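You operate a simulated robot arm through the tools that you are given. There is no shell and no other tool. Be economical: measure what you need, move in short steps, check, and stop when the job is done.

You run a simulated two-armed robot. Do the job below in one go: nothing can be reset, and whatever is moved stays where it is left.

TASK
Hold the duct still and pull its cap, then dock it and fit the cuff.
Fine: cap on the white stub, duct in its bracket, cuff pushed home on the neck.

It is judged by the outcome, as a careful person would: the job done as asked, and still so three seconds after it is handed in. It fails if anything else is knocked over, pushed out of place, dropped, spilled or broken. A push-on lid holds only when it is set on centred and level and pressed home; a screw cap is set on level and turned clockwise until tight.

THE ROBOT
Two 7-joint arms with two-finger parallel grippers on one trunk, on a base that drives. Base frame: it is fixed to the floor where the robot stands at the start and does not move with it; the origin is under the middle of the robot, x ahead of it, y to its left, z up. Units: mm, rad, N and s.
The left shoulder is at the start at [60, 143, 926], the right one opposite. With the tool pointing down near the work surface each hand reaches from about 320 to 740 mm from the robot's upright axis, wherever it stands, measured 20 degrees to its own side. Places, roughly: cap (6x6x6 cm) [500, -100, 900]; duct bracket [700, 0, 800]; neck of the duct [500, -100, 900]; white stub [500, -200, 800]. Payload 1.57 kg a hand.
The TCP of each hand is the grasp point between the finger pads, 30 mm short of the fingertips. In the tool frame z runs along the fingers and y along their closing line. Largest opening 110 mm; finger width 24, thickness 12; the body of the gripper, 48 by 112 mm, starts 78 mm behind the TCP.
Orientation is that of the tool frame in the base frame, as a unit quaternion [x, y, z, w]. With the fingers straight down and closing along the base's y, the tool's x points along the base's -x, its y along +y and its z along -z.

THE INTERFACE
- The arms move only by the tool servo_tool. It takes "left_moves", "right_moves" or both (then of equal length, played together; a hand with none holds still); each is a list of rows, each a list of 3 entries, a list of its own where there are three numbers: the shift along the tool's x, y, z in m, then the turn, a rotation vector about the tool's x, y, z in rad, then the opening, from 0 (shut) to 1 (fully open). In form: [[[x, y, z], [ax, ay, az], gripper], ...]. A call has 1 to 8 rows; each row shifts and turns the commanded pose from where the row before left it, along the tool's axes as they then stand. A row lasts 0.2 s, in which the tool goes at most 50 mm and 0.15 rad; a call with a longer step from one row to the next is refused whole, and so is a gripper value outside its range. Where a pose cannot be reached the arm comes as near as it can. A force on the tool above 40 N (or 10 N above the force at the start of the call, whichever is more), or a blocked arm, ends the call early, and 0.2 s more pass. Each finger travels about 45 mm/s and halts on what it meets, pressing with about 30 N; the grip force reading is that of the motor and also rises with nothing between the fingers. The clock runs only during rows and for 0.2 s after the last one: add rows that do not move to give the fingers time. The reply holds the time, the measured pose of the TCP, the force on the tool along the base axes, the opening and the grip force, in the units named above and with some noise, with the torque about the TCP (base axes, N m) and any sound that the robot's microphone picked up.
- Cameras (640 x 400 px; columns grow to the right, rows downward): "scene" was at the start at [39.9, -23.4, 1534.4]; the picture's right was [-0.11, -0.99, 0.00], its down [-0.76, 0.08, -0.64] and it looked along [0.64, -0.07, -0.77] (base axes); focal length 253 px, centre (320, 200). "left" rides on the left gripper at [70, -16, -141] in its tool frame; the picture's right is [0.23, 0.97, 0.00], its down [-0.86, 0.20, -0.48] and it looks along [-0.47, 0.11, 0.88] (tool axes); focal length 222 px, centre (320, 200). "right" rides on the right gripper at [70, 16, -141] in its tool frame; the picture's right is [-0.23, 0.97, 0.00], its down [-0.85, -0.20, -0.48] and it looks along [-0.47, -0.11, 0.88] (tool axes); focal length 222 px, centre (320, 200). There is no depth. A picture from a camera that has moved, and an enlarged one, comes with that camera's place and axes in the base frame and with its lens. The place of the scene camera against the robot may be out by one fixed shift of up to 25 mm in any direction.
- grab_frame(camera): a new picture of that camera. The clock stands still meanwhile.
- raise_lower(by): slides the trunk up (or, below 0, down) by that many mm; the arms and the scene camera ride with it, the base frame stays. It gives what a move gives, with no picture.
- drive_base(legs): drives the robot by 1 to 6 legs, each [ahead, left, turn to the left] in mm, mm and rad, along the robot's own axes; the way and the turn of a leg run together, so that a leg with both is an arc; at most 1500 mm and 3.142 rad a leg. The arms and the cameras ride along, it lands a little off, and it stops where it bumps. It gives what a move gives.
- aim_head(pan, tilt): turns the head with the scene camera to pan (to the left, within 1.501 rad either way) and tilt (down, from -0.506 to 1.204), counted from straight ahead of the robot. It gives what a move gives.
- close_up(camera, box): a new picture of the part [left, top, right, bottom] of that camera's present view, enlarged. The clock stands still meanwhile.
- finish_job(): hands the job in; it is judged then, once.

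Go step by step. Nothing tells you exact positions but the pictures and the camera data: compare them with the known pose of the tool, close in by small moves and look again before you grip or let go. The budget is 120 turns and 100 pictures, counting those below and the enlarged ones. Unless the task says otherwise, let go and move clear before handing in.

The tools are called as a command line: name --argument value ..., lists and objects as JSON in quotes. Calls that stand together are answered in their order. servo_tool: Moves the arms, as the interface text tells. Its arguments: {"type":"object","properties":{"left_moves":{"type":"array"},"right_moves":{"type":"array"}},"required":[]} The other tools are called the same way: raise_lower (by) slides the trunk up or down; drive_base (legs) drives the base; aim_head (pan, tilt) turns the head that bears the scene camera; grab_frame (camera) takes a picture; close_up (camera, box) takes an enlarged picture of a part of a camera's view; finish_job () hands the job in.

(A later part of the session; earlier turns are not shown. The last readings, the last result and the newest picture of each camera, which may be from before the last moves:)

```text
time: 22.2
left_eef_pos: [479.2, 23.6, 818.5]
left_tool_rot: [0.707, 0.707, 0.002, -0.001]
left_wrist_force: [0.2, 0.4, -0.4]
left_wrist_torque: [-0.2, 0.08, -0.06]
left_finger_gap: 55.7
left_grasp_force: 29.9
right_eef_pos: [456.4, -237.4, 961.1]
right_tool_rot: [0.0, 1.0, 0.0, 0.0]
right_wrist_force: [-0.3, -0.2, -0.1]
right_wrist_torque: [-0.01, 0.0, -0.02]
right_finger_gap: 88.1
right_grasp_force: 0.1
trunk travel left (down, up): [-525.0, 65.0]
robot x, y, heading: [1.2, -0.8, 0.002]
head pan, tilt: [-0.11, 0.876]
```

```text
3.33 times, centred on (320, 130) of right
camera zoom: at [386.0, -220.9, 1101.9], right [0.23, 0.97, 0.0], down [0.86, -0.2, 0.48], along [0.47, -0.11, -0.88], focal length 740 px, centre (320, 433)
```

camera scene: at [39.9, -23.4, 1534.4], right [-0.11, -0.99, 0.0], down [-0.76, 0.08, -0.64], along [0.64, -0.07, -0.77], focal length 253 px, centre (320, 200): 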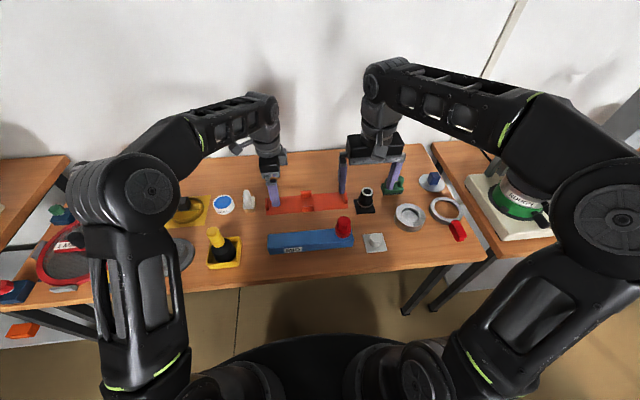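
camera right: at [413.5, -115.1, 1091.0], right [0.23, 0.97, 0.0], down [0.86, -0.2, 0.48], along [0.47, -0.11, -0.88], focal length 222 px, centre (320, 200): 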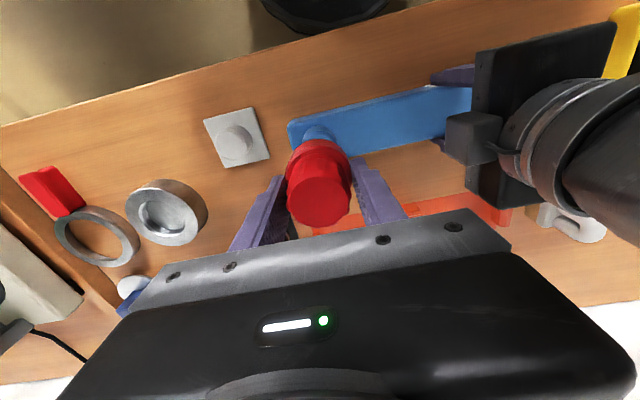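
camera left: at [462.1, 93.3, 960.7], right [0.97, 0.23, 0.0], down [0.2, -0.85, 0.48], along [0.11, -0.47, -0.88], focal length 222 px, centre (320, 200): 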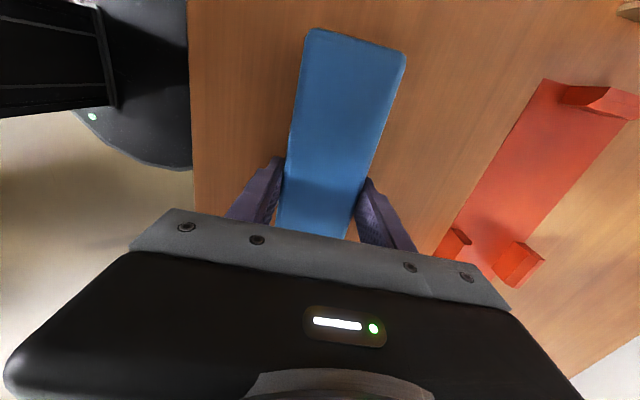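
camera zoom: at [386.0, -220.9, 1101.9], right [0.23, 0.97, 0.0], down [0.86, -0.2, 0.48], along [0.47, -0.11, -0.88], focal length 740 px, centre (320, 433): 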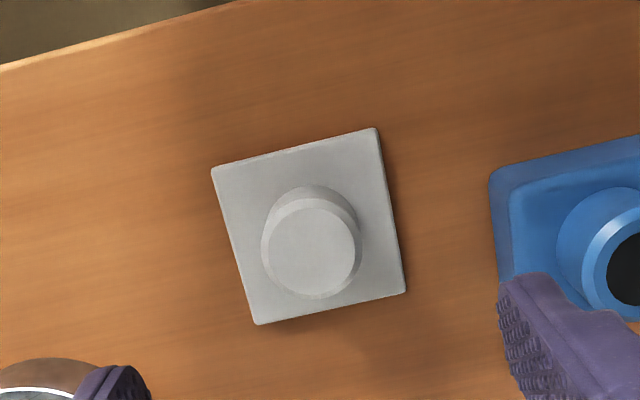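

The cap isn't on the stub. I need to see where it went.

grab_frame --camera "scene"

grab_frame --camera "right"

```text
62 pictures are left
camera scene: at [40.0, -23.3, 1534.4], right [-0.11, -0.99, 0.0], down [-0.76, 0.08, -0.64], along [0.64, -0.07, -0.77], focal length 253 px, centre (320, 200)
```

scene: 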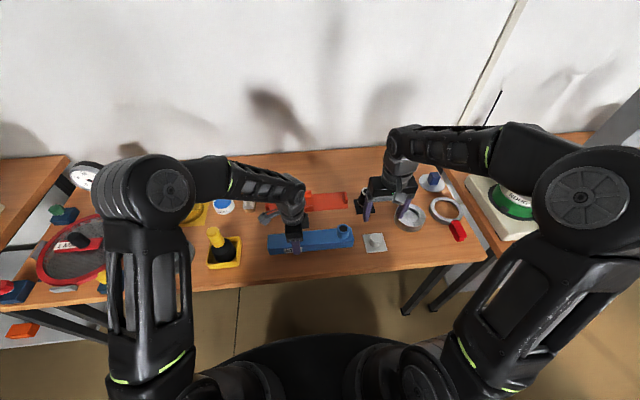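

```text
61 pictures are left
camera right: at [386.0, -220.9, 1101.9], right [0.23, 0.97, 0.0], down [0.86, -0.2, 0.48], along [0.47, -0.11, -0.88], focal length 222 px, centre (320, 200)
```

right: 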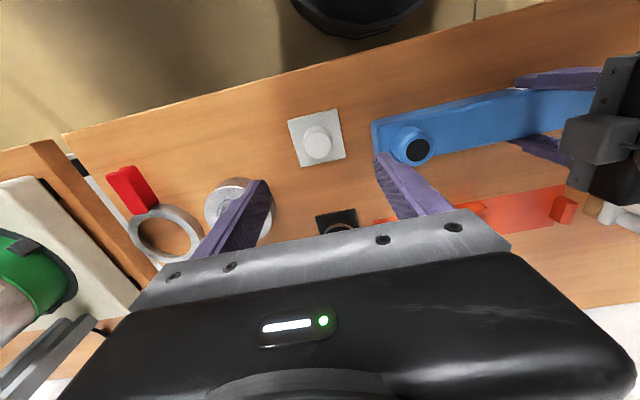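

The cap is not in plain view; it may be hidden by the right hand or arm. I'll enlarge the scene around the hand.

close_up --camera "scene" --box '[300, 150, 480, 260]'

grab_frame --camera "left"

```text
3.56 times, centred on (390, 205) of scene
camera zoom: at [40.0, -23.3, 1534.4], right [-0.11, -0.99, 0.0], down [-0.76, 0.08, -0.64], along [0.64, -0.07, -0.77], focal length 898 px, centre (71, 182)
```

zoom: 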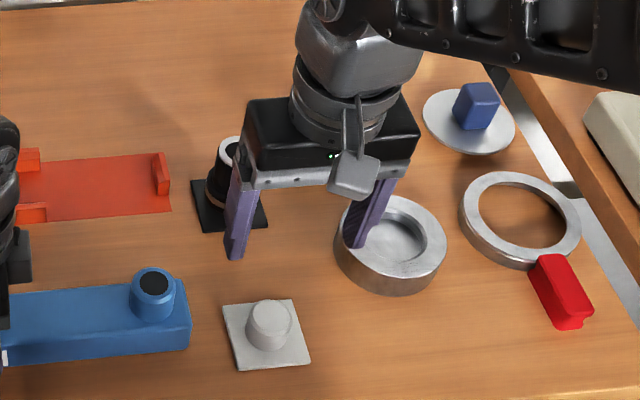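

```text
59 pictures are left
camera left: at [462.2, 93.8, 960.7], right [0.97, 0.23, 0.0], down [0.2, -0.85, 0.48], along [0.11, -0.47, -0.88], focal length 222 px, centre (320, 200)
```

left: 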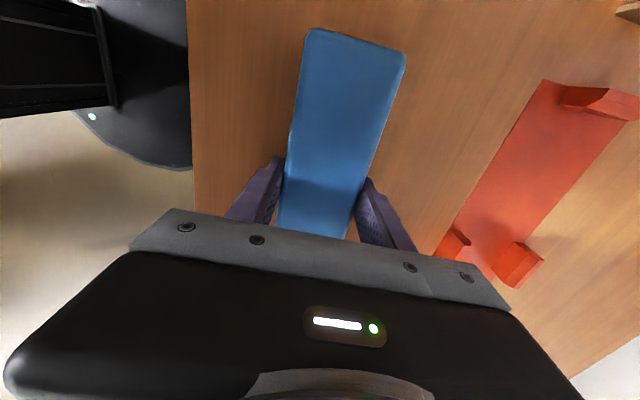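

Still hidden. I'll raise the right hand and shift it right, then look at the table and, with head tilted down, the floor.

servo_tool --right_moves '[[[0.03, -0.03, -0.03], [0, 0, 0], 0.8], [[0.03, -0.03, -0.03], [0, 0, 0], 0.8], [[0.03, -0.03, -0.03], [0, 0, 0], 0.8], [[0, 0, 0], [0, 0, 0], 0.8]]'

close_up --camera "scene" --box '[260, 150, 500, 300]'

grab_frame --camera "right"

```text
refused: row 1 steps farther than a row can; nothing moved
```

```text
2.67 times, centred on (380, 225) of scene
camera zoom: at [40.0, -23.3, 1534.4], right [-0.11, -0.99, 0.0], down [-0.76, 0.08, -0.64], along [0.64, -0.07, -0.77], focal length 674 px, centre (160, 133)
```

zoom: 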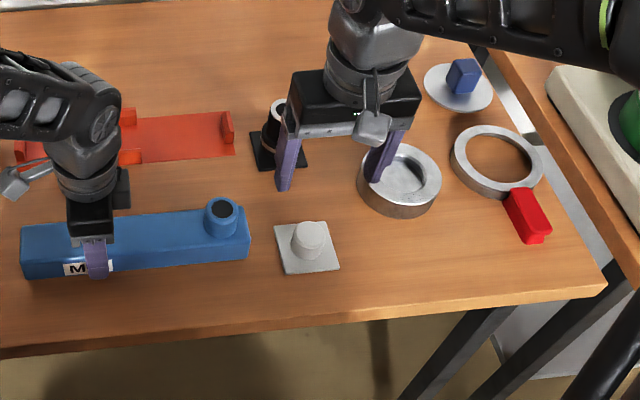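

```text
57 pictures are left
camera right: at [386.0, -220.9, 1101.9], right [0.23, 0.97, 0.0], down [0.86, -0.2, 0.48], along [0.47, -0.11, -0.88], focal length 222 px, centre (320, 200)
```

right: 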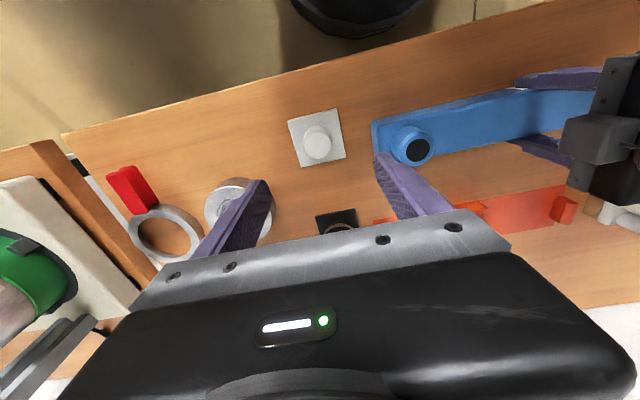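

The step was too long; I'll repeat it with shorter rows and look before deciding.

servo_tool --right_moves '[[[0.025, -0.02, -0.025], [0, 0, 0], 0.8], [[0.025, -0.02, -0.025], [0, 0, 0], 0.8], [[0.025, -0.02, -0.025], [0, 0, 0], 0.8], [[0.025, -0.02, -0.025], [0, 0, 0], 0.8], [[0, 0, 0], [0, 0, 0], 0.8]]'

grab_frame --camera "right"

grab_frame --camera "scene"

```text
time: 23.4
left_eef_pos: [479.4, 23.6, 819.8]
left_tool_rot: [0.706, 0.708, 0.001, 0.001]
left_wrist_force: [-1.0, -0.2, -0.4]
left_wrist_torque: [-0.03, 0.0, 0.04]
left_finger_gap: 55.7
left_grasp_force: 30.2
right_eef_pos: [354.4, -315.5, 1061.1]
right_tool_rot: [0.0, 1.0, 0.001, 0.0]
right_wrist_force: [0.1, 0.0, -0.5]
right_wrist_torque: [-0.02, -0.02, 0.0]
right_finger_gap: 88.0
right_grasp_force: 0.1
trunk travel left (down, up): [-525.0, 65.0]
robot x, y, heading: [0.1, -4.2, -0.0]
head pan, tilt: [-0.11, 0.876]
```

```text
56 pictures are left
camera right: at [284.7, -300.0, 1200.5], right [0.23, 0.97, 0.0], down [0.86, -0.2, 0.48], along [0.47, -0.11, -0.88], focal length 222 px, centre (320, 200)
```

right: 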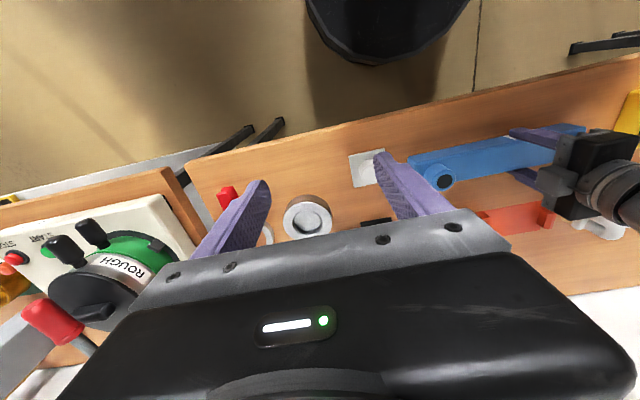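

```text
55 pictures are left
camera scene: at [40.0, -23.3, 1534.4], right [-0.11, -0.99, 0.0], down [-0.76, 0.08, -0.64], along [0.64, -0.07, -0.77], focal length 253 px, centre (320, 200)
```

scene: 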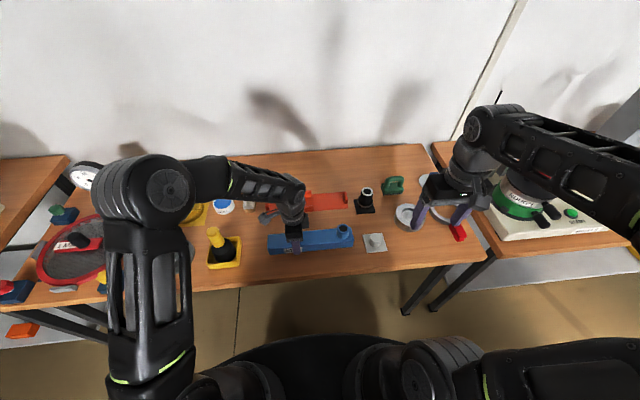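

The cap is not on the middle of the table. I'll look at the floor below and around with the head turned down.

aim_head --pan -0.3 --tilt 1.2

grab_frame --camera "scene"

aim_head --pan -0.6 --tilt 0.6

grab_frame --camera "scene"

```text
time: 24.2
left_eef_pos: [479.5, 21.6, 820.1]
left_tool_rot: [0.707, 0.708, 0.001, 0.001]
left_wrist_force: [-0.6, 0.9, -0.6]
left_wrist_torque: [-0.07, 0.08, 0.06]
left_finger_gap: 55.8
left_grasp_force: 30.2
right_eef_pos: [354.9, -315.5, 1060.0]
right_tool_rot: [0.0, 1.0, 0.001, 0.0]
right_wrist_force: [-0.1, -0.1, 0.0]
right_wrist_torque: [-0.01, 0.02, 0.0]
right_finger_gap: 88.1
right_grasp_force: 0.1
trunk travel left (down, up): [-525.0, 65.0]
robot x, y, heading: [-2.8, 2.2, -0.005]
head pan, tilt: [-0.3, 1.201]
```

```text
54 pictures are left
camera scene: at [17.2, -31.4, 1512.8], right [-0.3, -0.96, 0.0], down [-0.89, 0.28, -0.36], along [0.35, -0.11, -0.93], focal length 253 px, centre (320, 200)
```

scene: 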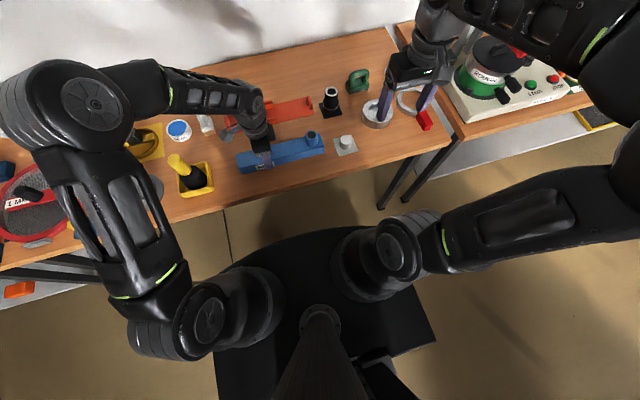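

```text
time: 25.2
left_eef_pos: [478.9, 21.3, 820.0]
left_tool_rot: [0.707, 0.707, 0.0, 0.0]
left_wrist_force: [1.4, 1.1, -0.5]
left_wrist_torque: [-0.02, 0.04, 0.03]
left_finger_gap: 55.7
left_grasp_force: 30.0
right_eef_pos: [356.1, -315.4, 1060.2]
right_tool_rot: [0.0, 1.0, 0.002, 0.0]
right_wrist_force: [-0.3, 0.0, 0.4]
right_wrist_torque: [-0.02, 0.01, -0.02]
right_finger_gap: 88.1
right_grasp_force: 0.0
trunk travel left (down, up): [-525.0, 65.0]
robot x, y, heading: [1.0, -2.2, -0.001]
head pan, tilt: [-0.6, 0.6]
```

```text
53 pictures are left
camera scene: at [36.6, -64.8, 1557.3], right [-0.56, -0.83, 0.0], down [-0.47, 0.32, -0.82], along [0.68, -0.47, -0.57], focal length 253 px, centre (320, 200)
```

scene: 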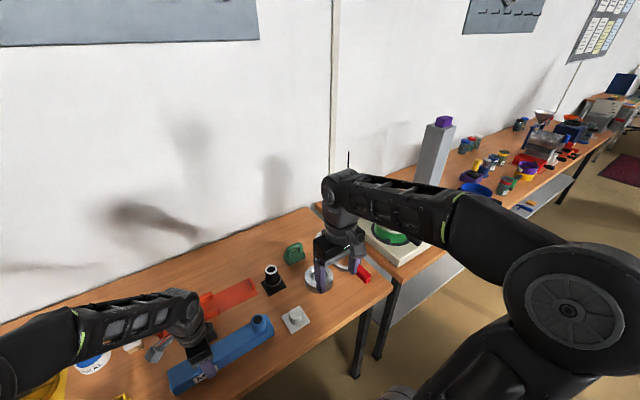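

Still not visible. I'll check the left part of the table and the floor there too.

aim_head --pan 0.45 --tilt 0.75

grab_frame --camera "scene"

aim_head --pan -1.2 --tilt 1.0

grab_frame --camera "scene"

```text
time: 26.5
left_eef_pos: [477.9, 22.8, 819.9]
left_tool_rot: [0.707, 0.707, 0.001, 0.002]
left_wrist_force: [0.4, 0.5, -0.4]
left_wrist_torque: [0.01, 0.05, 0.04]
left_finger_gap: 55.8
left_grasp_force: 30.0
right_eef_pos: [355.4, -315.4, 1060.1]
right_tool_rot: [0.001, 1.0, 0.0, 0.0]
right_wrist_force: [0.5, 0.6, 0.1]
right_wrist_torque: [-0.02, -0.02, -0.03]
right_finger_gap: 88.1
right_grasp_force: 0.1
trunk travel left (down, up): [-525.0, 65.0]
robot x, y, heading: [0.9, 1.3, -0.003]
head pan, tilt: [0.45, 0.75]
```

```text
52 pictures are left
camera scene: at [38.3, 21.1, 1544.5], right [0.43, -0.9, 0.0], down [-0.61, -0.3, -0.73], along [0.66, 0.32, -0.68], focal length 253 px, centre (320, 200)
```

scene: 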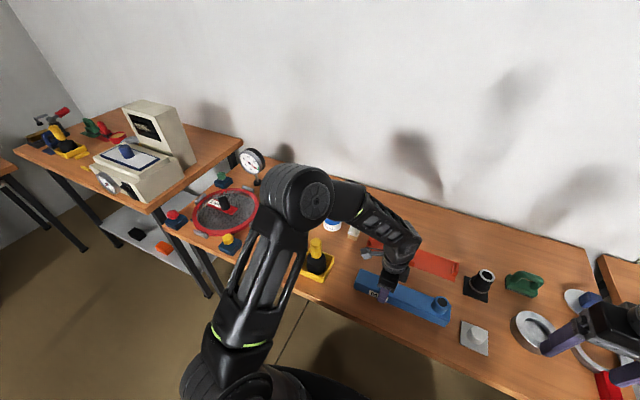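

```text
time: 28.2
left_eef_pos: [479.6, 22.1, 819.9]
left_tool_rot: [0.706, 0.708, 0.001, 0.0]
left_wrist_force: [0.6, -0.1, 0.5]
left_wrist_torque: [-0.04, 0.05, 0.01]
left_finger_gap: 56.0
left_grasp_force: 29.7
right_eef_pos: [355.5, -315.6, 1059.4]
right_tool_rot: [0.001, 1.0, 0.001, 0.0]
right_wrist_force: [-0.5, 0.0, -1.0]
right_wrist_torque: [0.03, 0.0, -0.01]
right_finger_gap: 88.1
right_grasp_force: 0.0
trunk travel left (down, up): [-525.0, 65.0]
robot x, y, heading: [-0.3, 0.5, -0.001]
head pan, tilt: [-1.201, 1.0]
```

```text
51 pictures are left
camera scene: at [-11.1, -79.9, 1525.4], right [-0.93, -0.36, 0.0], down [-0.3, 0.78, -0.54], along [0.2, -0.5, -0.84], focal length 253 px, centre (320, 200)
```

scene: 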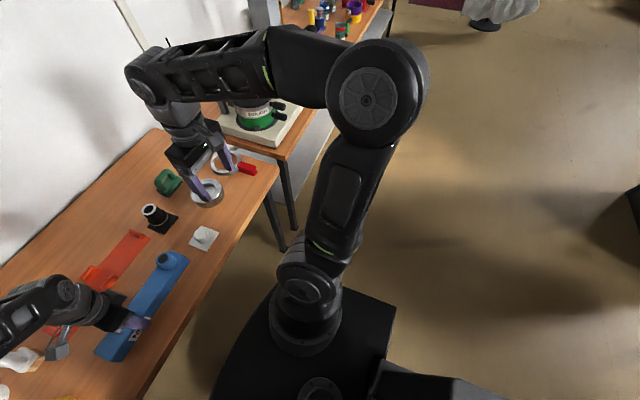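

The cap is nowhere on the tabletops I can see, so it has likely gone to the floor under the table or beside the base. I'll let go of the duct (it rests on the table), raise the left hand, and back off to look under the table.

servo_tool --left_moves '[[[0, 0, 0], [0, 0, 0], 0.6], [[0, 0, 0], [0, 0, 0], 0.8], [[0, 0, 0], [0, 0, 0], 0.9], [[0, 0, -0.04], [0, 0, 0], 0.9], [[0, 0, -0.045], [0, 0, 0], 0.9], [[0, 0, -0.045], [0, 0, 0], 0.9], [[0, 0, -0.045], [0, 0, 0], 0.9], [[0, 0, -0.02], [0, 0, 0], 0.9]]'

aim_head --pan 0.0 --tilt 0.85

drive_base --legs '[[-800, 0, 0]]'

grab_frame --camera "scene"

```text
time: 30.0
left_eef_pos: [478.0, 22.1, 1015.5]
left_tool_rot: [0.707, 0.707, 0.0, 0.0]
left_wrist_force: [0.5, -1.3, 0.3]
left_wrist_torque: [0.0, -0.02, -0.02]
left_finger_gap: 98.9
left_grasp_force: 0.1
right_eef_pos: [355.2, -315.6, 1059.5]
right_tool_rot: [0.0, 1.0, 0.001, 0.0]
right_wrist_force: [-0.8, -0.4, -0.8]
right_wrist_torque: [0.0, -0.02, -0.01]
right_finger_gap: 88.1
right_grasp_force: 0.1
trunk travel left (down, up): [-525.0, 65.0]
robot x, y, heading: [2.3, -1.0, 0.001]
head pan, tilt: [-1.201, 1.0]
```

```text
time: 31.4
left_eef_pos: [478.5, 23.6, 1015.4]
left_tool_rot: [0.707, 0.707, 0.001, 0.0]
left_wrist_force: [0.0, 0.2, 0.4]
left_wrist_torque: [-0.02, -0.01, 0.01]
left_finger_gap: 99.2
left_grasp_force: 0.1
right_eef_pos: [354.6, -315.5, 1059.0]
right_tool_rot: [0.0, 1.0, 0.001, 0.0]
right_wrist_force: [1.2, -0.8, 0.6]
right_wrist_torque: [-0.02, 0.0, 0.01]
right_finger_gap: 88.1
right_grasp_force: 0.1
trunk travel left (down, up): [-525.0, 65.0]
robot x, y, heading: [2.5, 1.0, -0.003]
head pan, tilt: [0.0, 0.85]
```

```text
time: 35.7
left_eef_pos: [-321.0, 23.4, 1015.5]
left_tool_rot: [0.705, 0.709, 0.0, 0.001]
left_wrist_force: [-1.0, 0.5, 0.0]
left_wrist_torque: [0.03, -0.01, 0.01]
left_finger_gap: 99.1
left_grasp_force: 0.1
right_eef_pos: [-444.3, -314.6, 1060.0]
right_tool_rot: [-0.001, 1.0, 0.001, 0.0]
right_wrist_force: [0.5, 0.3, -0.2]
right_wrist_torque: [-0.02, 0.01, -0.02]
right_finger_gap: 88.0
right_grasp_force: 0.1
trunk travel left (down, up): [-525.0, 65.0]
robot x, y, heading: [-803.1, -0.5, 0.001]
head pan, tilt: [0.0, 0.85]
```

```text
50 pictures are left
camera scene: at [-758.1, -15.9, 1536.5], right [0.0, -1.0, 0.0], down [-0.75, 0.0, -0.66], along [0.66, 0.0, -0.75], focal length 253 px, centre (320, 200)
```

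scene: 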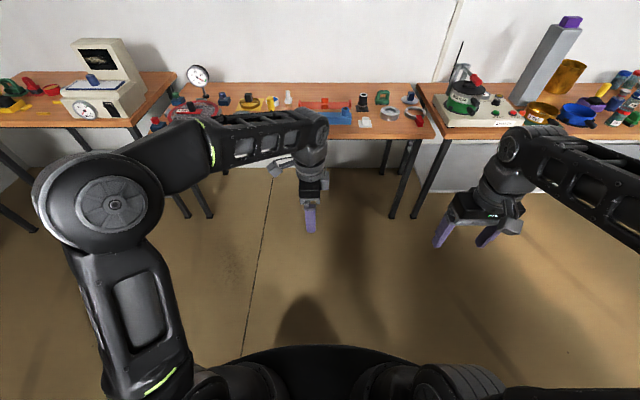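

No red cap on the visible floor. I'll lower the trunk and look under the tables.

raise_lower --by -500

aim_head --pan -0.1 --tilt 0.5

grab_frame --camera "scene"

```text
refused: -500 is not a number from -400 to 400
```

```text
time: 36.5
left_eef_pos: [-321.1, 21.7, 1016.1]
left_tool_rot: [0.705, 0.709, 0.001, 0.001]
left_wrist_force: [0.5, -0.3, 0.2]
left_wrist_torque: [0.03, 0.0, 0.05]
left_finger_gap: 99.0
left_grasp_force: 0.0
right_eef_pos: [-443.9, -315.8, 1059.9]
right_tool_rot: [-0.001, 1.0, 0.001, 0.001]
right_wrist_force: [0.9, 0.3, 0.7]
right_wrist_torque: [-0.03, 0.01, -0.05]
right_finger_gap: 87.7
right_grasp_force: 0.2
trunk travel left (down, up): [-525.0, 65.0]
robot x, y, heading: [-801.1, -1.8, 0.002]
head pan, tilt: [-0.099, 0.499]
```

```text
49 pictures are left
camera scene: at [-745.2, -24.9, 1566.4], right [-0.1, -1.0, 0.0], down [-0.48, 0.05, -0.88], along [0.87, -0.08, -0.48], focal length 253 px, centre (320, 200)
```

scene: 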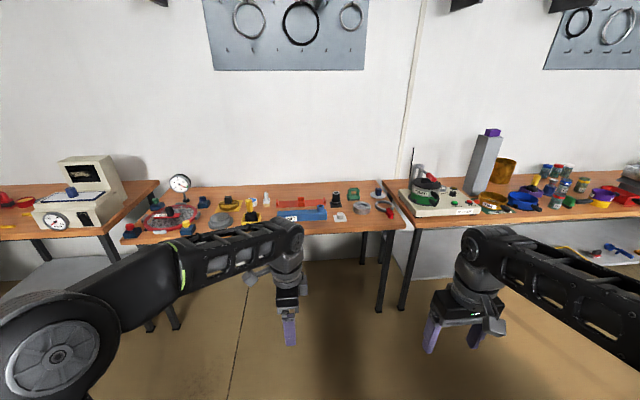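

I'll enlarge the whole table from here, then lower the trunk in an allowed step to see the floor beneath.

close_up --camera "scene" --box '[240, 150, 480, 300]'

raise_lower --by -400

grab_frame --camera "scene"

```text
2.67 times, centred on (360, 225) of scene
camera zoom: at [-745.2, -24.9, 1566.4], right [-0.1, -1.0, 0.0], down [-0.48, 0.05, -0.88], along [0.87, -0.08, -0.48], focal length 674 px, centre (213, 133)
```

zoom: 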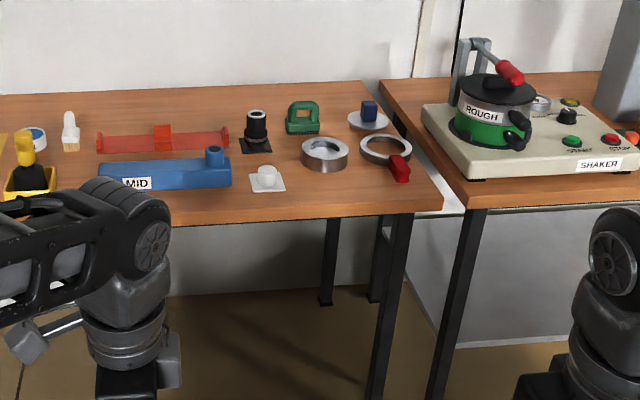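

```text
time: 40.4
left_eef_pos: [-320.5, 23.9, 616.6]
left_tool_rot: [0.705, 0.709, 0.0, 0.0]
left_wrist_force: [0.3, 0.6, -0.2]
left_wrist_torque: [-0.01, 0.05, -0.01]
left_finger_gap: 98.9
left_grasp_force: 0.0
right_eef_pos: [-443.5, -315.9, 658.6]
right_tool_rot: [-0.001, 1.0, 0.001, 0.0]
right_wrist_force: [0.4, 0.7, -0.1]
right_wrist_torque: [0.0, 0.01, -0.02]
right_finger_gap: 87.9
right_grasp_force: 0.1
trunk travel left (down, up): [-125.0, 465.0]
robot x, y, heading: [-797.7, -0.6, 0.005]
head pan, tilt: [-0.099, 0.499]
```

```text
47 pictures are left
camera scene: at [-745.2, -24.9, 1166.5], right [-0.1, -1.0, 0.0], down [-0.48, 0.05, -0.88], along [0.87, -0.08, -0.48], focal length 253 px, centre (320, 200)
```

scene: 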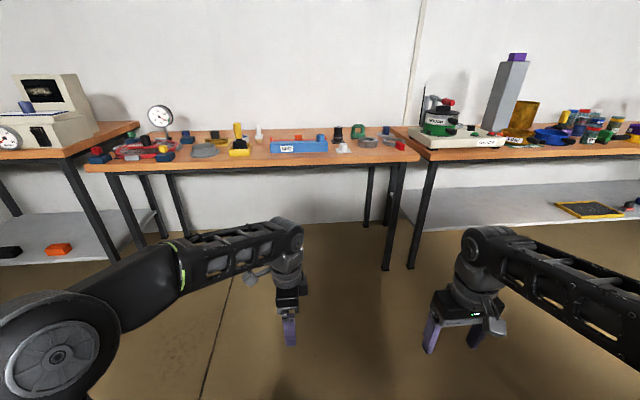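

Nothing under the table either. I'll look closely at the right hand itself and at the floor areas the arms hide.

close_up --camera "scene" --box '[400, 220, 540, 370]'

aim_head --pan -1.0 --tilt 0.9

grab_frame --camera "scene"

grab_frame --camera "left"

```text
2.67 times, centred on (470, 295) of scene
camera zoom: at [-745.2, -24.9, 1166.5], right [-0.1, -1.0, 0.0], down [-0.48, 0.05, -0.88], along [0.87, -0.08, -0.48], focal length 674 px, centre (-80, -53)
```

zoom: 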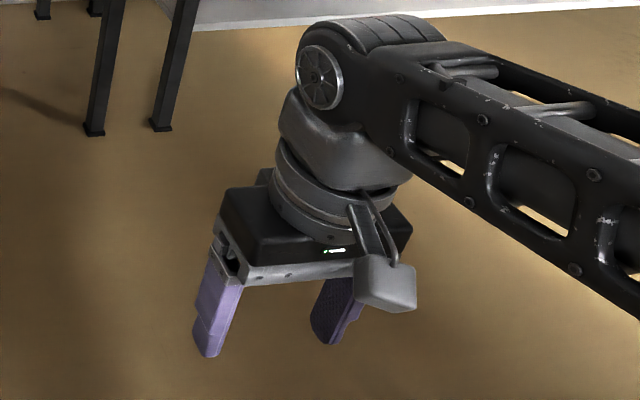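

```text
time: 41.6
left_eef_pos: [-321.1, 24.1, 614.2]
left_tool_rot: [0.706, 0.709, 0.001, 0.0]
left_wrist_force: [0.1, 0.5, -0.3]
left_wrist_torque: [0.04, 0.03, 0.02]
left_finger_gap: 98.8
left_grasp_force: 0.1
right_eef_pos: [-443.0, -316.5, 659.5]
right_tool_rot: [-0.001, 1.0, 0.0, 0.0]
right_wrist_force: [-0.4, -0.1, -0.4]
right_wrist_torque: [0.0, 0.04, 0.01]
right_finger_gap: 87.9
right_grasp_force: 0.0
trunk travel left (down, up): [-125.0, 465.0]
robot x, y, heading: [-796.2, -3.3, 0.003]
head pan, tilt: [-1.0, 0.901]
```

```text
45 pictures are left
camera scene: at [-794.7, -79.5, 1132.6], right [-0.84, -0.54, 0.0], down [-0.43, 0.66, -0.62], along [0.34, -0.52, -0.78], focal length 253 px, centre (320, 200)
```

scene: 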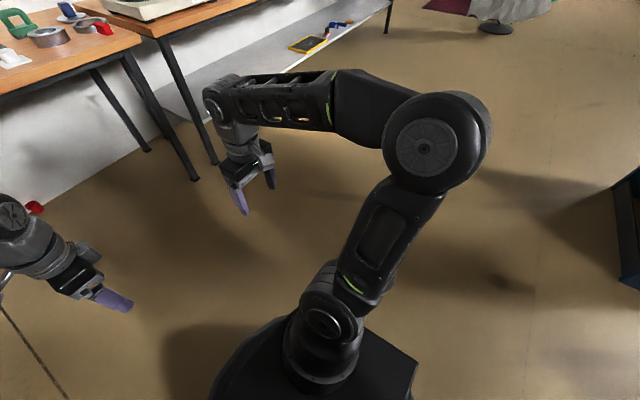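

```text
44 pictures are left
camera left: at [-337.4, 94.6, 756.3], right [0.97, 0.23, 0.0], down [0.2, -0.85, 0.48], along [0.11, -0.47, -0.88], focal length 222 px, centre (320, 200)
```

left: 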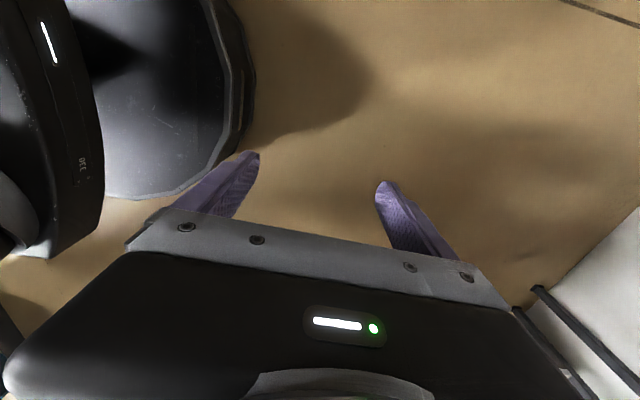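

There is a red spot on the floor beyond the left wrist, probably the cap under the back of the table. I'll enlarge it and view it from another angle.

close_up --camera "scene" --box '[0, 180, 80, 230]'

aim_head --pan 0.05 --tilt 0.5

servo_tool --left_moves '[[[0.045, 0, 0], [0, 0, 0], 0.9], [[0.045, 0, 0], [0, 0, 0], 0.9], [[0.045, 0, 0], [0, 0, 0], 0.9], [[0.045, 0, 0], [0, 0, 0], 0.9], [[0.045, 0, 0], [0, 0, 0], 0.9], [[0.045, 0, 0], [0, 0, 0], 0.9]]'

grab_frame --camera "scene"

```text
8.00 times, centred on (40, 205) of scene
camera zoom: at [-794.7, -79.5, 1132.6], right [-0.84, -0.54, 0.0], down [-0.43, 0.66, -0.62], along [0.34, -0.52, -0.78], focal length 2022 px, centre (2560, 160)
```

zoom: 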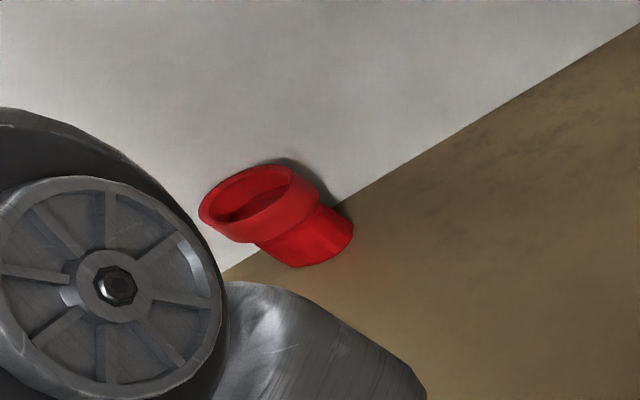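

```text
time: 42.9
left_eef_pos: [-319.6, 24.3, 615.2]
left_tool_rot: [0.706, 0.708, 0.001, 0.0]
left_wrist_force: [-0.2, -0.7, 0.1]
left_wrist_torque: [-0.01, 0.0, 0.0]
left_finger_gap: 98.8
left_grasp_force: 0.2
right_eef_pos: [-443.7, -315.3, 659.2]
right_tool_rot: [-0.001, 1.0, 0.001, 0.0]
right_wrist_force: [-0.1, 0.2, -0.6]
right_wrist_torque: [0.0, -0.04, -0.04]
right_finger_gap: 88.0
right_grasp_force: 0.0
trunk travel left (down, up): [-125.0, 465.0]
robot x, y, heading: [-800.5, -1.3, 0.002]
head pan, tilt: [0.051, 0.499]
```

```text
time: 44.3
left_eef_pos: [-321.1, 293.6, 614.9]
left_tool_rot: [0.706, 0.708, -0.001, 0.0]
left_wrist_force: [0.6, 0.4, 0.2]
left_wrist_torque: [0.01, 0.06, -0.01]
left_finger_gap: 98.7
left_grasp_force: 0.1
right_eef_pos: [-442.2, -315.8, 659.4]
right_tool_rot: [-0.001, 1.0, 0.001, 0.0]
right_wrist_force: [0.3, 0.0, 0.7]
right_wrist_torque: [0.05, -0.02, -0.05]
right_finger_gap: 88.0
right_grasp_force: 0.1
trunk travel left (down, up): [-125.0, 465.0]
robot x, y, heading: [-797.1, -3.8, 0.005]
head pan, tilt: [0.051, 0.499]
```

```text
42 pictures are left
camera scene: at [-744.8, -11.4, 1166.5], right [0.05, -1.0, 0.0], down [-0.48, -0.03, -0.88], along [0.88, 0.05, -0.48], focal length 253 px, centre (320, 200)
```

scene: 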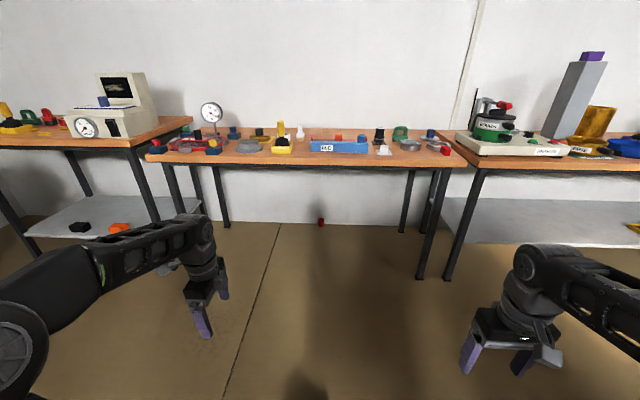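

That is the cap: standing upright on its knob, opening up, against the wall at about (980, 85) under the back of the table. I'll fetch it with the right arm from under the table, arms held low and reaching forward; first I extend them here in the open.

servo_tool --left_moves '[[[0, 0.015, 0.0425], [0, 0, 0], 0.5], [[0, 0.015, 0.0425], [0, 0, 0], 0.5], [[0, 0.015, 0.0425], [0, 0, 0], 0.5], [[0, 0.015, 0.0425], [0, 0, 0], 0.5], [[0, 0.015, 0.0425], [0, 0, 0], 0.5], [[0, 0.015, 0.0425], [0, 0, 0], 0.5], [[0, 0.015, 0.0425], [0, 0, 0], 0.5], [[0, 0.015, 0.0425], [0, 0, 0], 0.5]]' --right_moves '[[[-0.02, 0.03, 0], [0, -0.131, 0], 1], [[-0.01, 0.03, 0.01], [0, -0.131, 0], 1], [[0, 0.03, 0.02], [0, -0.131, 0], 1], [[0, 0.03, 0.03], [0, -0.131, 0], 1], [[0, 0.03, 0.03], [0, -0.131, 0], 1], [[0, 0.03, 0.03], [0, -0.13, 0], 1], [[0.01, 0.02, 0.04], [0, 0, 0], 1], [[0.01, 0, 0.045], [0, 0, 0], 1]]'

servo_tool --right_moves '[[[0.015, 0, 0.045], [0, 0, 0], 1], [[0.015, 0, 0.045], [0, 0, 0], 1], [[0.015, 0, 0.045], [0, 0, 0], 1], [[0.015, 0, 0.045], [0, 0, 0], 1], [[0.015, 0, 0.045], [0, 0, 0], 1], [[0.015, 0, 0.03], [0, 0, 0], 1]]'

grab_frame --camera "scene"

```text
time: 46.1
left_eef_pos: [-201.3, 294.7, 275.1]
left_tool_rot: [0.706, 0.708, 0.001, 0.001]
left_wrist_force: [0.1, 0.2, 0.8]
left_wrist_torque: [-0.01, 0.03, 0.01]
left_finger_gap: 54.9
left_grasp_force: 0.1
right_eef_pos: [-286.8, -107.6, 490.9]
right_tool_rot: [0.0, 0.924, 0.0, 0.383]
right_wrist_force: [0.0, -0.8, 0.6]
right_wrist_torque: [0.0, 0.02, 0.01]
right_finger_gap: 110.1
right_grasp_force: 0.0
right hand out of reach, approached as far as the arm can: row 5, 6
trunk travel left (down, up): [-125.0, 465.0]
robot x, y, heading: [-799.3, -3.1, 0.003]
head pan, tilt: [0.051, 0.499]
```

```text
time: 47.5
left_eef_pos: [-202.3, 294.5, 274.2]
left_tool_rot: [0.706, 0.708, 0.0, 0.001]
left_wrist_force: [0.4, -0.2, -0.6]
left_wrist_torque: [0.02, 0.01, -0.01]
left_finger_gap: 55.0
left_grasp_force: 0.1
right_eef_pos: [-167.8, -107.3, 247.5]
right_tool_rot: [0.0, 0.924, 0.0, 0.383]
right_wrist_force: [0.1, 0.2, -0.6]
right_wrist_torque: [0.01, 0.01, -0.01]
right_finger_gap: 109.7
right_grasp_force: 0.0
trunk travel left (down, up): [-125.0, 465.0]
robot x, y, heading: [-800.3, -3.8, 0.005]
head pan, tilt: [0.051, 0.499]
```

```text
41 pictures are left
camera scene: at [-744.9, -11.2, 1166.5], right [0.05, -1.0, 0.0], down [-0.48, -0.03, -0.88], along [0.88, 0.05, -0.48], focal length 253 px, centre (320, 200)
```

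scene: 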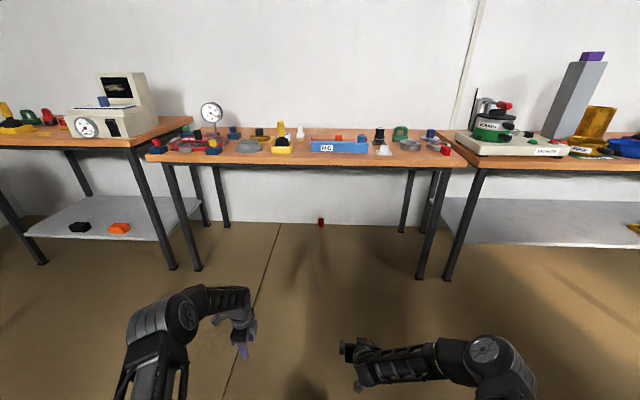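

Arms are low and clear. I'll lower the trunk fully, shift left 200 mm and drive forward under the table edge, stopping partway to check.

raise_lower --by -125

drive_base --legs '[[0, 200, 0], [800, 0, 0]]'

grab_frame --camera "right"

grab_frame --camera "scene"

```text
time: 49.0
left_eef_pos: [-201.8, 293.8, 149.9]
left_tool_rot: [0.705, 0.709, 0.0, 0.001]
left_wrist_force: [-0.1, -0.3, -0.4]
left_wrist_torque: [0.02, -0.01, -0.01]
left_finger_gap: 55.0
left_grasp_force: 0.0
right_eef_pos: [-167.3, -107.5, 122.5]
right_tool_rot: [-0.002, 0.924, 0.002, 0.382]
right_wrist_force: [-0.1, 0.1, -0.1]
right_wrist_torque: [0.02, 0.0, 0.01]
right_finger_gap: 110.1
right_grasp_force: 0.0
trunk travel left (down, up): [0.0, 590.0]
robot x, y, heading: [-797.4, 1.4, 0.005]
head pan, tilt: [0.051, 0.499]
```

```text
time: 54.5
left_eef_pos: [593.4, 496.8, 149.8]
left_tool_rot: [0.704, 0.71, 0.0, 0.0]
left_wrist_force: [0.6, 0.0, -0.9]
left_wrist_torque: [-0.01, -0.01, -0.02]
left_finger_gap: 55.2
left_grasp_force: 0.1
right_eef_pos: [628.6, 95.5, 122.7]
right_tool_rot: [-0.003, 0.924, 0.001, 0.383]
right_wrist_force: [0.3, 0.7, 0.1]
right_wrist_torque: [0.0, 0.04, 0.02]
right_finger_gap: 109.8
right_grasp_force: 0.1
trunk travel left (down, up): [0.0, 590.0]
robot x, y, heading: [-2.3, 200.2, 0.005]
head pan, tilt: [0.051, 0.499]
```

```text
40 pictures are left
camera right: at [479.0, 109.2, 172.0], right [0.15, 0.97, 0.16], down [0.27, -0.2, 0.94], along [0.95, -0.1, -0.29], focal length 222 px, centre (320, 200)
```

right: 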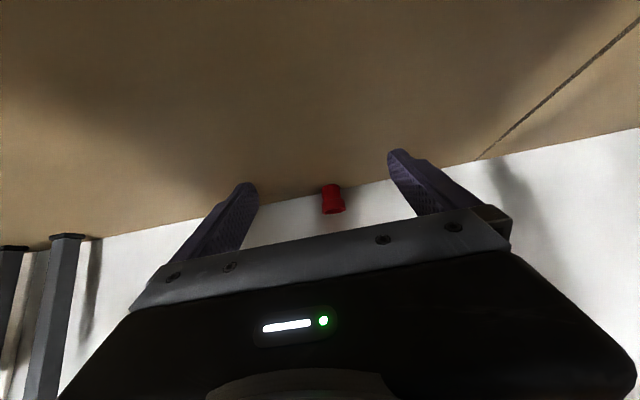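

```text
39 pictures are left
camera scene: at [51.6, 188.2, 1041.5], right [0.06, -1.0, 0.0], down [-0.48, -0.03, -0.88], along [0.88, 0.05, -0.48], focal length 253 px, centre (320, 200)
```

scene: 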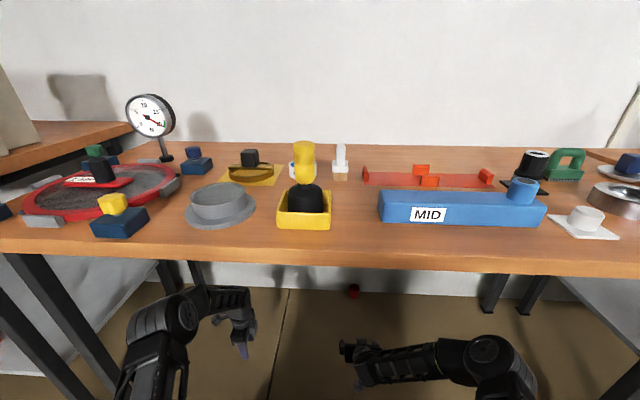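

The cap is dead ahead of the right hand, near (972, 94), standing opening-up. I'll drive 180 mm closer and look again.

drive_base --legs '[[180, 0, 0]]'

grab_frame --camera "right"

```text
time: 56.0
left_eef_pos: [772.9, 501.1, 149.3]
left_tool_rot: [0.702, 0.712, 0.001, 0.001]
left_wrist_force: [-0.8, 0.1, 0.4]
left_wrist_torque: [0.0, 0.03, 0.02]
left_finger_gap: 55.3
left_grasp_force: 0.0
right_eef_pos: [811.9, 100.1, 122.1]
right_tool_rot: [-0.006, 0.924, 0.003, 0.383]
right_wrist_force: [-0.8, 0.3, 0.3]
right_wrist_torque: [0.04, 0.02, -0.01]
right_finger_gap: 109.8
right_grasp_force: 0.2
trunk travel left (down, up): [0.0, 590.0]
robot x, y, heading: [179.0, 201.8, 0.013]
head pan, tilt: [0.051, 0.499]
```

```text
38 pictures are left
camera right: at [660.7, 113.3, 172.0], right [0.15, 0.98, 0.16], down [0.27, -0.2, 0.94], along [0.95, -0.1, -0.29], focal length 222 px, centre (320, 200)
```

right: 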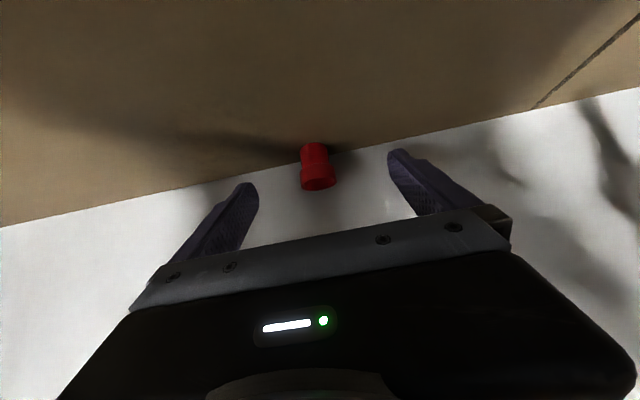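

Cap centre is near (967, 89), touching the wall at x≈998. I'll move to a standoff along the tilted approach line and look.

servo_tool --right_moves '[[[-0.02, -0.005, 0.02], [0, 0, 0], 1], [[-0.02, -0.006, 0.03], [0, 0, 0], 1], [[-0.012, 0, 0.03], [0, 0, 0], 1], [[0, 0, 0], [0, 0, 0], 1]]'

grab_frame --camera "right"

```text
time: 57.0
left_eef_pos: [771.9, 500.7, 149.7]
left_tool_rot: [0.702, 0.712, 0.001, 0.001]
left_wrist_force: [-0.7, 0.5, 0.1]
left_wrist_torque: [0.03, -0.02, -0.01]
left_finger_gap: 54.8
left_grasp_force: 0.0
right_eef_pos: [905.3, 89.4, 103.2]
right_tool_rot: [-0.006, 0.924, 0.003, 0.383]
right_wrist_force: [0.0, 0.8, -0.2]
right_wrist_torque: [0.01, -0.03, -0.01]
right_finger_gap: 109.9
right_grasp_force: 0.1
trunk travel left (down, up): [0.0, 590.0]
robot x, y, heading: [175.4, 198.3, 0.015]
head pan, tilt: [0.051, 0.499]
```

```text
37 pictures are left
camera right: at [756.0, 103.2, 152.7], right [0.15, 0.98, 0.16], down [0.27, -0.2, 0.94], along [0.95, -0.1, -0.29], focal length 222 px, centre (320, 200)
```

right: 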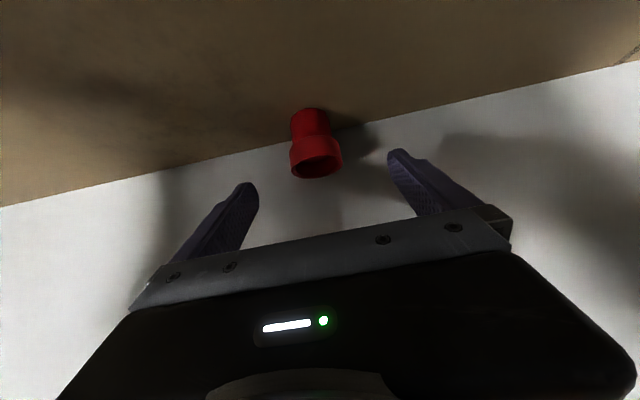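

The approach line runs straight to the cap. I'll advance 86 mm along the fingers and look before closing.

servo_tool --right_moves '[[[0, -0.001, 0.022], [0, 0, 0], 1], [[0, 0, 0.022], [0, 0, 0], 1], [[0, 0, 0.022], [0, 0, 0], 1], [[0, 0, 0.018], [0, 0, 0], 1], [[0, 0, 0], [0, 0, 0], 1]]'

grab_frame --camera "right"

```text
time: 58.2
left_eef_pos: [772.7, 500.8, 149.5]
left_tool_rot: [0.702, 0.712, 0.001, 0.001]
left_wrist_force: [-0.8, -1.5, -1.2]
left_wrist_torque: [0.03, -0.01, 0.02]
left_finger_gap: 54.8
left_grasp_force: 0.1
right_eef_pos: [958.1, 90.5, 47.6]
right_tool_rot: [-0.006, 0.924, 0.003, 0.383]
right_wrist_force: [0.0, 0.7, 0.5]
right_wrist_torque: [-0.02, -0.01, 0.0]
right_finger_gap: 110.1
right_grasp_force: 0.0
right hand out of reach, approached as far as the arm can: row 4
trunk travel left (down, up): [0.0, 590.0]
robot x, y, heading: [180.7, 198.2, 0.011]
head pan, tilt: [0.051, 0.499]
```

```text
36 pictures are left
camera right: at [807.6, 104.9, 98.9], right [0.15, 0.98, 0.16], down [0.27, -0.2, 0.94], along [0.95, -0.09, -0.29], focal length 222 px, centre (320, 200)
```

right: 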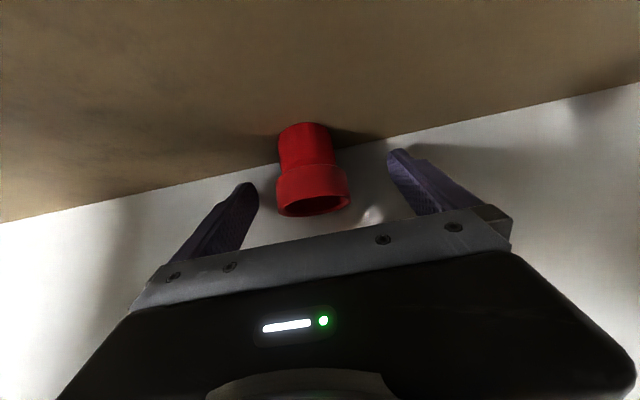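

The hand is at its reach limit but the pads cover the cap; it sits ~6 mm to −y. I'll centre and close.

servo_tool --right_moves '[[[0, -0.006, 0], [0, 0, 0], 1], [[0, 0, 0], [0, 0, 0], 0.7], [[0, 0, 0], [0, 0, 0], 0.5], [[0, 0, 0], [0, 0, 0], 0.3], [[0, 0, 0], [0, 0, 0], 0.3], [[0, 0, 0], [0, 0, 0], 0.3], [[0, 0, 0], [0, 0, 0], 0.3]]'

grab_frame --camera "right"

```text
time: 59.8
left_eef_pos: [772.8, 501.2, 151.2]
left_tool_rot: [0.702, 0.712, 0.002, 0.001]
left_wrist_force: [0.6, -0.2, 1.3]
left_wrist_torque: [0.0, -0.03, 0.01]
left_finger_gap: 54.8
left_grasp_force: 0.0
right_eef_pos: [958.2, 85.1, 48.9]
right_tool_rot: [-0.005, 0.924, 0.002, 0.382]
right_wrist_force: [-1.1, 1.8, 0.8]
right_wrist_torque: [-0.01, -0.01, 0.0]
right_finger_gap: 50.8
right_grasp_force: 30.2
trunk travel left (down, up): [0.0, 590.0]
robot x, y, heading: [179.5, 198.6, 0.011]
head pan, tilt: [0.051, 0.499]
```

```text
35 pictures are left
camera right: at [807.6, 98.4, 99.6], right [0.15, 0.98, 0.16], down [0.27, -0.2, 0.94], along [0.95, -0.1, -0.29], focal length 222 px, centre (320, 200)
```

right: 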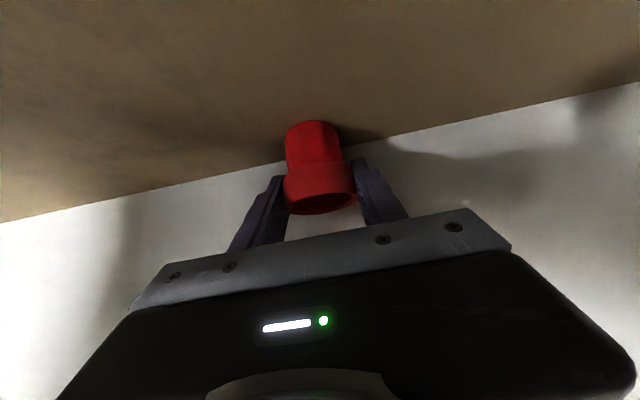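

The cap is held (30 N). I'll lift it off the floor, verify, then back out.

servo_tool --right_moves '[[[-0.007, 0, -0.007], [0, 0, 0], 0.3], [[-0.01, 0, -0.014], [0, 0, 0], 0.3], [[-0.014, 0, -0.02], [0, 0, 0], 0.3], [[-0.014, 0, -0.03], [0, 0, 0], 0.3], [[0, 0, -0.03], [0, 0, 0], 0.3], [[0, 0, 0], [0, 0, 0], 0.3]]'

grab_frame --camera "right"

```text
time: 61.2
left_eef_pos: [772.6, 501.1, 149.9]
left_tool_rot: [0.702, 0.712, 0.0, 0.0]
left_wrist_force: [-1.0, 0.7, -0.4]
left_wrist_torque: [-0.03, 0.02, 0.01]
left_finger_gap: 55.1
left_grasp_force: 0.1
right_eef_pos: [917.2, 81.0, 154.0]
right_tool_rot: [-0.006, 0.924, 0.003, 0.383]
right_wrist_force: [-0.1, 0.4, -1.5]
right_wrist_torque: [0.0, 0.04, 0.0]
right_finger_gap: 51.1
right_grasp_force: 30.2
trunk travel left (down, up): [0.0, 590.0]
robot x, y, heading: [179.8, 198.6, 0.008]
head pan, tilt: [0.051, 0.499]
```

```text
34 pictures are left
camera right: at [767.4, 95.3, 203.7], right [0.15, 0.98, 0.16], down [0.27, -0.2, 0.94], along [0.95, -0.1, -0.29], focal length 222 px, centre (320, 200)
```

right: 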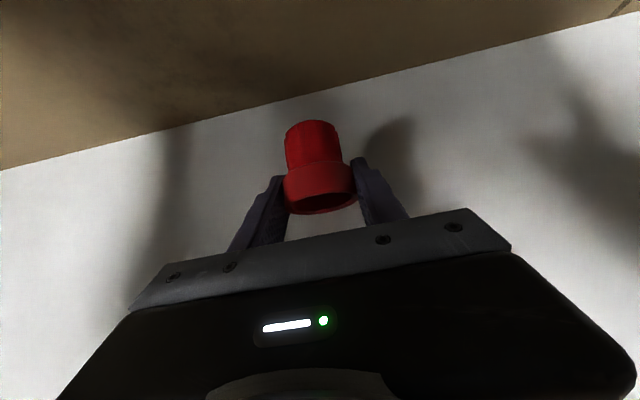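

The cap is safely held. I'll back out from under the table, shift right, then raise the trunk.

drive_base --legs '[[-800, 0, 0], [0, -350, -0.01]]'

raise_lower --by 400

raise_lower --by 125

grab_frame --camera "right"

```text
time: 67.3
left_eef_pos: [-2.9, 122.9, 149.0]
left_tool_rot: [0.706, 0.708, 0.001, 0.001]
left_wrist_force: [-0.8, -0.1, -0.8]
left_wrist_torque: [0.02, -0.07, -0.03]
left_finger_gap: 54.8
left_grasp_force: 0.0
right_eef_pos: [138.3, -298.2, 153.1]
right_tool_rot: [-0.002, 0.924, 0.001, 0.382]
right_wrist_force: [0.4, -0.6, -0.3]
right_wrist_torque: [0.0, 0.0, 0.01]
right_finger_gap: 50.8
right_grasp_force: 30.1
trunk travel left (down, up): [0.0, 590.0]
robot x, y, heading: [-598.3, -173.2, 0.001]
head pan, tilt: [0.051, 0.499]
```

```text
time: 71.1
left_eef_pos: [-2.4, 123.4, 550.2]
left_tool_rot: [0.705, 0.709, 0.0, 0.001]
left_wrist_force: [0.2, 0.1, 1.0]
left_wrist_torque: [0.01, 0.01, 0.02]
left_finger_gap: 55.1
left_grasp_force: 0.0
right_eef_pos: [138.5, -297.8, 553.9]
right_tool_rot: [-0.001, 0.924, 0.002, 0.383]
right_wrist_force: [0.6, -2.0, -0.8]
right_wrist_torque: [0.0, 0.0, -0.01]
right_finger_gap: 50.8
right_grasp_force: 30.2
trunk travel left (down, up): [-400.0, 190.0]
robot x, y, heading: [-600.0, -171.9, 0.007]
head pan, tilt: [0.051, 0.499]
```

```text
time: 72.7
left_eef_pos: [-2.0, 123.1, 674.0]
left_tool_rot: [0.706, 0.708, 0.0, 0.0]
left_wrist_force: [0.2, -0.3, 0.2]
left_wrist_torque: [-0.01, 0.01, -0.02]
left_finger_gap: 55.0
left_grasp_force: 0.1
right_eef_pos: [138.1, -298.8, 677.6]
right_tool_rot: [0.0, 0.924, 0.0, 0.383]
right_wrist_force: [0.8, 0.1, -0.7]
right_wrist_torque: [0.04, 0.03, 0.0]
right_finger_gap: 50.7
right_grasp_force: 30.4
trunk travel left (down, up): [-525.0, 65.0]
robot x, y, heading: [-602.1, -169.8, 0.002]
head pan, tilt: [0.051, 0.499]
```

```text
33 pictures are left
camera right: at [-12.1, -282.5, 728.1], right [0.16, 0.97, 0.16], down [0.27, -0.2, 0.94], along [0.95, -0.11, -0.29], focal length 222 px, centre (320, 200)
```

right: 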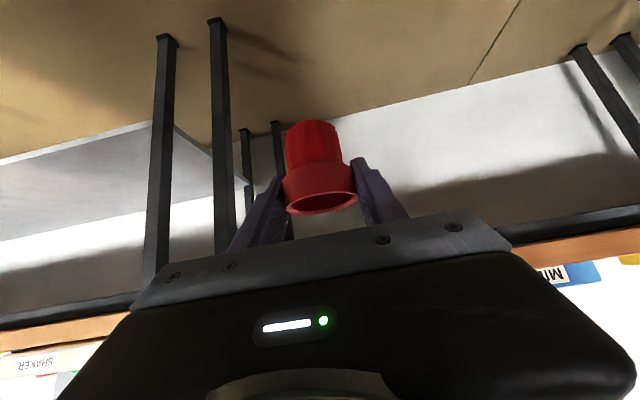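

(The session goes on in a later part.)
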